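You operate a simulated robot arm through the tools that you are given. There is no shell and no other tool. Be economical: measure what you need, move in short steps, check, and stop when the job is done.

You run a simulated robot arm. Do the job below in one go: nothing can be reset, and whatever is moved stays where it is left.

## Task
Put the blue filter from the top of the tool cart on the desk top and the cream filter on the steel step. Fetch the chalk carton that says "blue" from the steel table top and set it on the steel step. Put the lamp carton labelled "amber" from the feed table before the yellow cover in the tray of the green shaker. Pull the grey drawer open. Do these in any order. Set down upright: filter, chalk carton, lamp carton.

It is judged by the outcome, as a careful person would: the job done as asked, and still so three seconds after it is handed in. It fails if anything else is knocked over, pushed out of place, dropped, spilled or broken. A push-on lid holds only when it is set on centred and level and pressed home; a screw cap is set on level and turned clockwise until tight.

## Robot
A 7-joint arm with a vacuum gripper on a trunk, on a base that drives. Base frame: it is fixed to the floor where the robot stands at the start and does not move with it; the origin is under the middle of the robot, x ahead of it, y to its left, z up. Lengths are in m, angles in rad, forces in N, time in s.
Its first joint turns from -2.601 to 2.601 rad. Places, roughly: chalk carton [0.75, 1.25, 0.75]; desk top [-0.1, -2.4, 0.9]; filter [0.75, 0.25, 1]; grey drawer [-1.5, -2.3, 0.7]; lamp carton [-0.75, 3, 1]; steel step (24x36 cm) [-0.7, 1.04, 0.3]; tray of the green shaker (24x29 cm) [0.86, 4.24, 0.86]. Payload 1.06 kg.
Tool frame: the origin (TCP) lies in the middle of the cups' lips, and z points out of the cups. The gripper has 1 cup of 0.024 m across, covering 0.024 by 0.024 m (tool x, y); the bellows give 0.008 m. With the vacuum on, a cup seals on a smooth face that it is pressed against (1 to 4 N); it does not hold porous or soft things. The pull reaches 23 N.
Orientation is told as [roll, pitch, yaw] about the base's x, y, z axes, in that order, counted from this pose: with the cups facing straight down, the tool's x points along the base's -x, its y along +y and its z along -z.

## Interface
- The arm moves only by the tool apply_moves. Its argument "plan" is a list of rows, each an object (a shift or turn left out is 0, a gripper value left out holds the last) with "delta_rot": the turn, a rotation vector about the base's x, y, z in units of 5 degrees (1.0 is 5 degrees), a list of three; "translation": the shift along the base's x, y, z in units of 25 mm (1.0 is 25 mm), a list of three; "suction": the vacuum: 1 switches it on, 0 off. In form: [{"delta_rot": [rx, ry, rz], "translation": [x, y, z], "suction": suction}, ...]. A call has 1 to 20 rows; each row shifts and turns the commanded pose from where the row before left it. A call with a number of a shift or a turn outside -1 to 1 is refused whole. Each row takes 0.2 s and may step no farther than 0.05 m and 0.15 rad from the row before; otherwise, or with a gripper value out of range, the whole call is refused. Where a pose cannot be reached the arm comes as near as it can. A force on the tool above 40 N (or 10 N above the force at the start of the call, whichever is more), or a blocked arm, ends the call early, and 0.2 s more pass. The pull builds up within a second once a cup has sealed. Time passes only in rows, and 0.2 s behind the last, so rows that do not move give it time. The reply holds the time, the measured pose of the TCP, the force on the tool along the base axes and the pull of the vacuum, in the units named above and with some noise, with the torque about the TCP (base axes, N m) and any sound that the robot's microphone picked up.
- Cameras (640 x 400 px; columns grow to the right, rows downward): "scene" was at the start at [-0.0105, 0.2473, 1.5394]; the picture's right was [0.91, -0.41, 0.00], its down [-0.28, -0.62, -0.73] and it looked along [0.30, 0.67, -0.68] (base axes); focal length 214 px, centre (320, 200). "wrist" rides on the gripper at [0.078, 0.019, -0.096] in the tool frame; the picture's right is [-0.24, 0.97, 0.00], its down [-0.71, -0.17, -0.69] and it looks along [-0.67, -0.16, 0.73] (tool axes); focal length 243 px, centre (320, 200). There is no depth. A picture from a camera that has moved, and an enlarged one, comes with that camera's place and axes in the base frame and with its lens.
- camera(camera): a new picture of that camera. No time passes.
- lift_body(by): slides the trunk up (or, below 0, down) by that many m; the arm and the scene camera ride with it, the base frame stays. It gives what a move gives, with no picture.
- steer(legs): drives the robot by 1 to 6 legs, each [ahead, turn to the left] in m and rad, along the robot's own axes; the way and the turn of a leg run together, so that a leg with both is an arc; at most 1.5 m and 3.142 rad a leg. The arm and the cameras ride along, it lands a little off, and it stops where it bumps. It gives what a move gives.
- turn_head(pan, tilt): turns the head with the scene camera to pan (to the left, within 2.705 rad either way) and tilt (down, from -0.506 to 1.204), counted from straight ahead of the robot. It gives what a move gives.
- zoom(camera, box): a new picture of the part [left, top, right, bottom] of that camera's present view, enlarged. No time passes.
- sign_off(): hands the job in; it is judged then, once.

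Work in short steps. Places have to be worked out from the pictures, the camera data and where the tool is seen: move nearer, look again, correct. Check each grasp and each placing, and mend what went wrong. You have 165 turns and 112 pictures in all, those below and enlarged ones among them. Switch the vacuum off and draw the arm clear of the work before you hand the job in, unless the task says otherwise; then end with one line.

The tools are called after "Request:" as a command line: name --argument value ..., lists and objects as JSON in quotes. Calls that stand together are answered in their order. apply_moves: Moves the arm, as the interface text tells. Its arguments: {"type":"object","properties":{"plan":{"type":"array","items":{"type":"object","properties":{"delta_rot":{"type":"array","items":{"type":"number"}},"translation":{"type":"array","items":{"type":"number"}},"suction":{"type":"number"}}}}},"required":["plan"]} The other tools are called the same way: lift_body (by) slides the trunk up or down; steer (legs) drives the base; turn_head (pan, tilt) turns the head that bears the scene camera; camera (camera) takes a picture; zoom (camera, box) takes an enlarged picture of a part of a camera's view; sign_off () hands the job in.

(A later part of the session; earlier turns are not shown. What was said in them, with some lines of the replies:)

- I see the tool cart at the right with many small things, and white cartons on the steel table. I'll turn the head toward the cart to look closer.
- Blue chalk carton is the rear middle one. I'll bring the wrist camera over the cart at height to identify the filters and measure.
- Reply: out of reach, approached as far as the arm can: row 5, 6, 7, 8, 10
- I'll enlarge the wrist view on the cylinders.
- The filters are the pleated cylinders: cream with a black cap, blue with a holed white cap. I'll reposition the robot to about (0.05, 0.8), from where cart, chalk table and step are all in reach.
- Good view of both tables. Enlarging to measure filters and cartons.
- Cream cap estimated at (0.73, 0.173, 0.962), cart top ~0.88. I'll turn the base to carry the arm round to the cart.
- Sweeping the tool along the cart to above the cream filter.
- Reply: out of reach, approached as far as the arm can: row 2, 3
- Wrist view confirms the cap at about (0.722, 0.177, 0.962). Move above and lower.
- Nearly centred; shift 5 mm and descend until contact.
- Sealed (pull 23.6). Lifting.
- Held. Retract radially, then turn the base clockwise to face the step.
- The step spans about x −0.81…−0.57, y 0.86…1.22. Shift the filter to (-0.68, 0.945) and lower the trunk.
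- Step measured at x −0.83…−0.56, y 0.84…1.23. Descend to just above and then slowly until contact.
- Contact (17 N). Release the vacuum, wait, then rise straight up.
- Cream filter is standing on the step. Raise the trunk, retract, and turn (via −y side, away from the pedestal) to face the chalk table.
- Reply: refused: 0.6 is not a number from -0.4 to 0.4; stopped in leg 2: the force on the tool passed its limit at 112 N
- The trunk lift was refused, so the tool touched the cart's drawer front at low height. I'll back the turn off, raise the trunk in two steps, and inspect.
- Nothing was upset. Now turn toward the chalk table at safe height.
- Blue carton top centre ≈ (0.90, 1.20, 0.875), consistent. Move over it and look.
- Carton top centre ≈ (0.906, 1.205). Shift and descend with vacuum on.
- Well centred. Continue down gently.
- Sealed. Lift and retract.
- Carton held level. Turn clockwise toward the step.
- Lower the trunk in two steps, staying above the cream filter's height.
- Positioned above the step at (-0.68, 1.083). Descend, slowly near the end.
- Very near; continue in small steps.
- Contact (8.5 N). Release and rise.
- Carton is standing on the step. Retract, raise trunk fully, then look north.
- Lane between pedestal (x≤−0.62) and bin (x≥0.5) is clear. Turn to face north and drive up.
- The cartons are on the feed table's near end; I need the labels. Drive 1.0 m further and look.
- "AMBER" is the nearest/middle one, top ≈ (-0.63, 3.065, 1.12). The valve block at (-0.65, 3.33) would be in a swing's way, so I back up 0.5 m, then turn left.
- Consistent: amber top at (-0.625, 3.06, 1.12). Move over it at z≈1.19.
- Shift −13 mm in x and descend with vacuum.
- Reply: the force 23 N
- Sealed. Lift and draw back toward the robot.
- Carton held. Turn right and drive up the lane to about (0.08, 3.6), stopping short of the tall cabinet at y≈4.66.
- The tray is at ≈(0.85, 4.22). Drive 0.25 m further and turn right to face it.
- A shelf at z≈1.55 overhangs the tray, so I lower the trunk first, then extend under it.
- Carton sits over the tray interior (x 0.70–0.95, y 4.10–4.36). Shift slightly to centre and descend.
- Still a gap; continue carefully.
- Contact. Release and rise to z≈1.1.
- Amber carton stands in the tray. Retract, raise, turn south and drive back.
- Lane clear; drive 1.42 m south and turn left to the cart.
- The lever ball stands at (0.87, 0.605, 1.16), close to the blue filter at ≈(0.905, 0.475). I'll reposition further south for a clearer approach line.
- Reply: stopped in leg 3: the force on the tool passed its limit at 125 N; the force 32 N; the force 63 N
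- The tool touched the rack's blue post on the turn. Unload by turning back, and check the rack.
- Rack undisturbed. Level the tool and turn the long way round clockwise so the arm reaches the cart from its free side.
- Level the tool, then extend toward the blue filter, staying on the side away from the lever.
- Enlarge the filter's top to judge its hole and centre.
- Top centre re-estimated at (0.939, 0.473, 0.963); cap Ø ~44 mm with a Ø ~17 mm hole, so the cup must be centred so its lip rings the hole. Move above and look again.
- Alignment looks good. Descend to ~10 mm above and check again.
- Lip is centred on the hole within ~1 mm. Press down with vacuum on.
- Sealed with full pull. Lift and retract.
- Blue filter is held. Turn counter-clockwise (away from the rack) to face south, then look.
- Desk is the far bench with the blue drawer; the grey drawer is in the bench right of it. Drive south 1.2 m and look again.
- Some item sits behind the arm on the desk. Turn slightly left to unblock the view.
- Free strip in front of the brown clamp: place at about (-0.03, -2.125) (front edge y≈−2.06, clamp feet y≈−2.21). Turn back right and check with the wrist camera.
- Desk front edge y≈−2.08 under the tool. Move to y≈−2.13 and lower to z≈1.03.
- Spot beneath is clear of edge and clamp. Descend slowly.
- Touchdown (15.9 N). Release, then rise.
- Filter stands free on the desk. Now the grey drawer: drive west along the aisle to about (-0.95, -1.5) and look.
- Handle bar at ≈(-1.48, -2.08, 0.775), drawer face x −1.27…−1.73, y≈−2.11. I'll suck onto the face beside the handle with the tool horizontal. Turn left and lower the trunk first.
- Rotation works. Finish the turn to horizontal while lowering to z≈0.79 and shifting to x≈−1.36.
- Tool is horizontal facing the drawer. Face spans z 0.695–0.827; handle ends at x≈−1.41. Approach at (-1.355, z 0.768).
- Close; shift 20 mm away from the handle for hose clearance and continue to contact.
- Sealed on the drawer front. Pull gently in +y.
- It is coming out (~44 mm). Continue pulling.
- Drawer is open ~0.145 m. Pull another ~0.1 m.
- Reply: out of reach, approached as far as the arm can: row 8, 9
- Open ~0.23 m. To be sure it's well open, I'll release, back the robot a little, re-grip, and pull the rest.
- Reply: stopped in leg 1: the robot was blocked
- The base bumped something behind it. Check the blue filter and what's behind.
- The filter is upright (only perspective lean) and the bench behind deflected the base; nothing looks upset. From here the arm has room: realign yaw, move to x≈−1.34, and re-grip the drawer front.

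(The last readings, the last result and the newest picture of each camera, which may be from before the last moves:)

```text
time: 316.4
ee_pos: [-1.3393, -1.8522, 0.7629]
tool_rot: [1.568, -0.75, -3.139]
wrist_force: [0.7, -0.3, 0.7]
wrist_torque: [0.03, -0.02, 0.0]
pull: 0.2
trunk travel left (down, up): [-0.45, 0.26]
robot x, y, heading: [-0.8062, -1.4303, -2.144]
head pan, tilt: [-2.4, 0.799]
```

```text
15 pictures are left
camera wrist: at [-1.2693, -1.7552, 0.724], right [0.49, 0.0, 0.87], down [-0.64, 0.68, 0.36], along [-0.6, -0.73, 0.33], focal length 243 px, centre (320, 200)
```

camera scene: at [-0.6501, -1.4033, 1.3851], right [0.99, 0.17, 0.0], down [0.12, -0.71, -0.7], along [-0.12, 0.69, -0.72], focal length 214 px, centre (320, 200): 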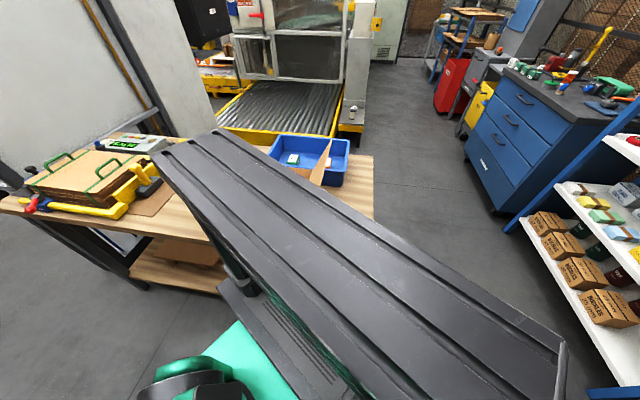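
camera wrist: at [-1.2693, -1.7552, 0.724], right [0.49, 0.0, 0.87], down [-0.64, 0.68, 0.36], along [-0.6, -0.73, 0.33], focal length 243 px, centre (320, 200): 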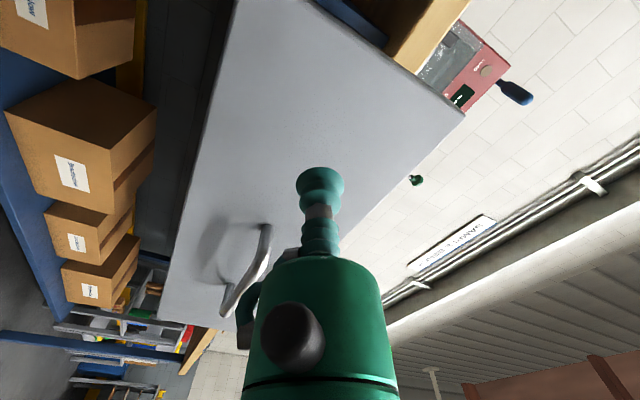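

Positioned in front of the face. Approach with vacuum until sealed.

Request:
apply_moves --plan '[{"translation": [0, -0.6, 0], "suction": 1}, {"translation": [0, -0.4, 0]}, {"translation": [0, -0.3, 0]}, {"translation": [0, -0.2, 0]}, {"translation": [0, -0.2, 0]}, {"translation": [0, -0.15, 0]}, {}, {}]'

```text
time: 318.2
ee_pos: [-1.3388, -1.897, 0.7645]
tool_rot: [1.569, -0.752, -3.138]
wrist_force: [-0.9, 0.5, -1.1]
wrist_torque: [-0.03, 0.01, -0.04]
pull: 22.9
trunk travel left (down, up): [-0.45, 0.26]
robot x, y, heading: [-0.8029, -1.432, -2.141]
head pan, tilt: [-2.4, 0.799]
```

Sealed. Pull on gently, watching the force for the end stop.

Request:
apply_moves --plan '[{"translation": [0, 0.3, 0]}, {"translation": [0, 0.3, 0]}, {"translation": [0, 0.3, 0]}, {"translation": [0, 0.3, 0]}, {"translation": [0, 0.3, 0]}, {}]'

Request:
turn_head --pan 0.1 --tilt 0.9

Request:
camera --camera "scene"

```text
time: 319.6
ee_pos: [-1.3385, -1.8592, 0.7642]
tool_rot: [1.567, -0.752, -3.136]
wrist_force: [2.7, 0.9, -8.3]
wrist_torque: [-0.06, 0.0, -0.07]
pull: 23.1
trunk travel left (down, up): [-0.45, 0.26]
robot x, y, heading: [-0.8055, -1.4335, -2.146]
head pan, tilt: [-2.4, 0.799]
```

```text
time: 321.8
ee_pos: [-1.3399, -1.8602, 0.765]
tool_rot: [1.569, -0.75, -3.14]
wrist_force: [6.4, -0.6, -5.3]
wrist_torque: [-0.03, 0.0, -0.04]
pull: 22.7
trunk travel left (down, up): [-0.45, 0.26]
robot x, y, heading: [-0.8062, -1.4281, -2.146]
head pan, tilt: [0.099, 0.901]
```

```text
14 pictures are left
camera scene: at [-0.6705, -1.5503, 1.3772], right [-0.89, 0.46, 0.0], down [0.36, 0.7, -0.62], along [-0.28, -0.55, -0.78], focal length 214 px, centre (320, 200)
```

scene: 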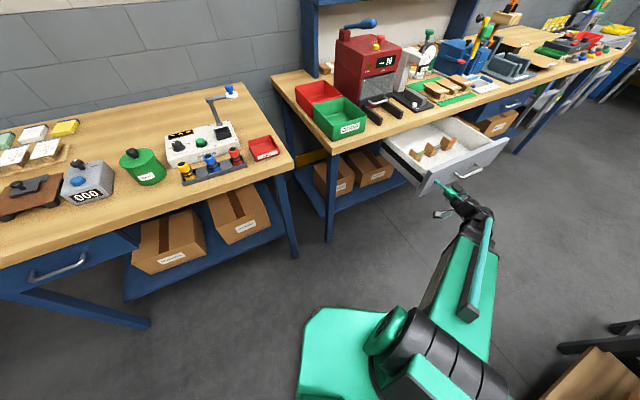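

Drawer is open ~0.27 m. Release and draw the tool clear.

Request:
apply_moves --plan '[{"suction": 0}, {}, {}, {}, {"translation": [0, 0.4, 0]}, {"translation": [0, 0.8, 0]}, {"translation": [0, 0.8, 0.4]}, {}]'

Request:
lift_body --by 0.25

Request:
turn_head --pan 0.5 --tilt 0.7

Request:
camera --camera "scene"

```text
time: 323.6
ee_pos: [-1.3381, -1.8106, 0.7768]
tool_rot: [1.569, -0.752, -3.138]
wrist_force: [-0.1, 1.0, -0.3]
wrist_torque: [0.01, -0.02, 0.01]
pull: 0.1
trunk travel left (down, up): [-0.45, 0.26]
robot x, y, heading: [-0.8065, -1.4307, -2.148]
head pan, tilt: [0.099, 0.901]
```

```text
time: 326.2
ee_pos: [-1.3401, -1.81, 1.0257]
tool_rot: [1.568, -0.75, -3.137]
wrist_force: [-0.4, 0.2, 0.4]
wrist_torque: [-0.01, 0.01, -0.03]
pull: 0.0
trunk travel left (down, up): [-0.7, 0.01]
robot x, y, heading: [-0.8044, -1.431, -2.145]
head pan, tilt: [0.099, 0.901]
```

```text
time: 327.1
ee_pos: [-1.3404, -1.8115, 1.026]
tool_rot: [1.569, -0.751, -3.138]
wrist_force: [0.5, 0.1, 0.1]
wrist_torque: [0.0, -0.01, 0.0]
pull: 0.0
trunk travel left (down, up): [-0.7, 0.01]
robot x, y, heading: [-0.805, -1.433, -2.142]
head pan, tilt: [0.499, 0.7]
```

```text
13 pictures are left
camera scene: at [-0.6426, -1.5676, 1.6433], right [-1.0, 0.07, 0.0], down [0.05, 0.64, -0.76], along [-0.06, -0.76, -0.64], focal length 214 px, centre (320, 200)
```

scene: 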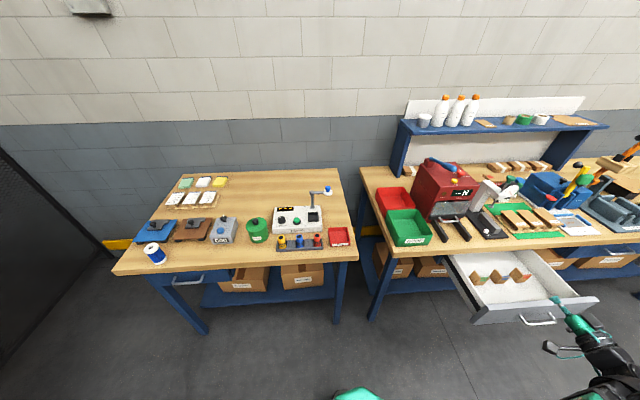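

Filter stands on the desk, drawer is open. One last look at the bench behind that the base bumped.

Request:
turn_head --pan -2.6 --tilt 0.6

Request:
camera --camera "scene"

```text
time: 329.8
ee_pos: [-1.3382, -1.8103, 1.0261]
tool_rot: [1.57, -0.75, -3.138]
wrist_force: [0.0, 0.4, -0.1]
wrist_torque: [0.0, -0.03, 0.02]
pull: 0.0
trunk travel left (down, up): [-0.7, 0.01]
robot x, y, heading: [-0.8074, -1.4241, -2.145]
head pan, tilt: [-2.601, 0.6]
```

```text
12 pictures are left
camera scene: at [-0.6337, -1.3945, 1.652], right [1.0, -0.03, 0.0], down [-0.02, -0.56, -0.83], along [0.03, 0.82, -0.56], focal length 214 px, centre (320, 200)
```

scene: 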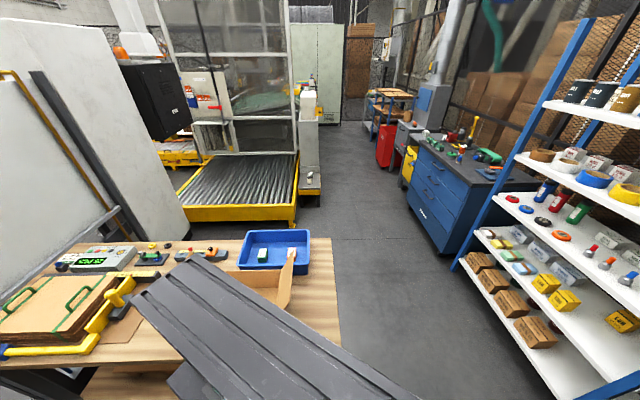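

The bench is in order. A last check of the step from here.

Request:
zoom --camera "scene" --box '[280, 150, 340, 210]'

```text
6.67 times, centred on (310, 180) of scene
camera zoom: at [-0.6337, -1.3945, 1.652], right [1.0, -0.03, 0.0], down [-0.02, -0.56, -0.83], along [0.03, 0.82, -0.56], focal length 1430 px, centre (387, 333)
```

zoom: 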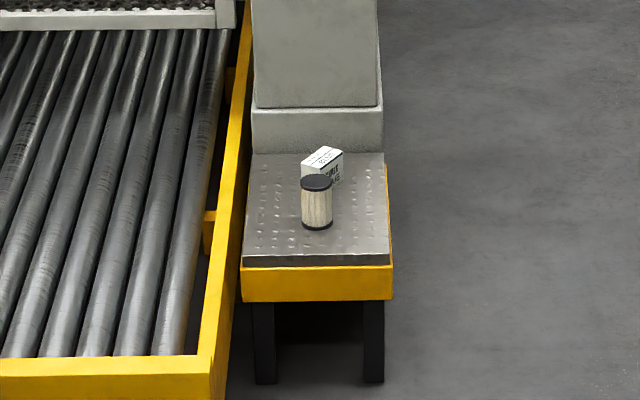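

Both items stand upright on the step, the vacuum is off, and the arm is clear. Handing in.

Request:
sign_off

```text
The job is handed in.
```

All five tasks are done: the cream filter and the blue chalk carton stand on the steel step, the blue filter stands on the desk top, the amber lamp carton is in the shaker tray, and the grey drawer is pulled open about 0.27 m. On the way the robot bumped the tool cart's drawer front, a rack post and the wooden bench, but pictures taken afterwards showed nothing knocked over or visibly moved.
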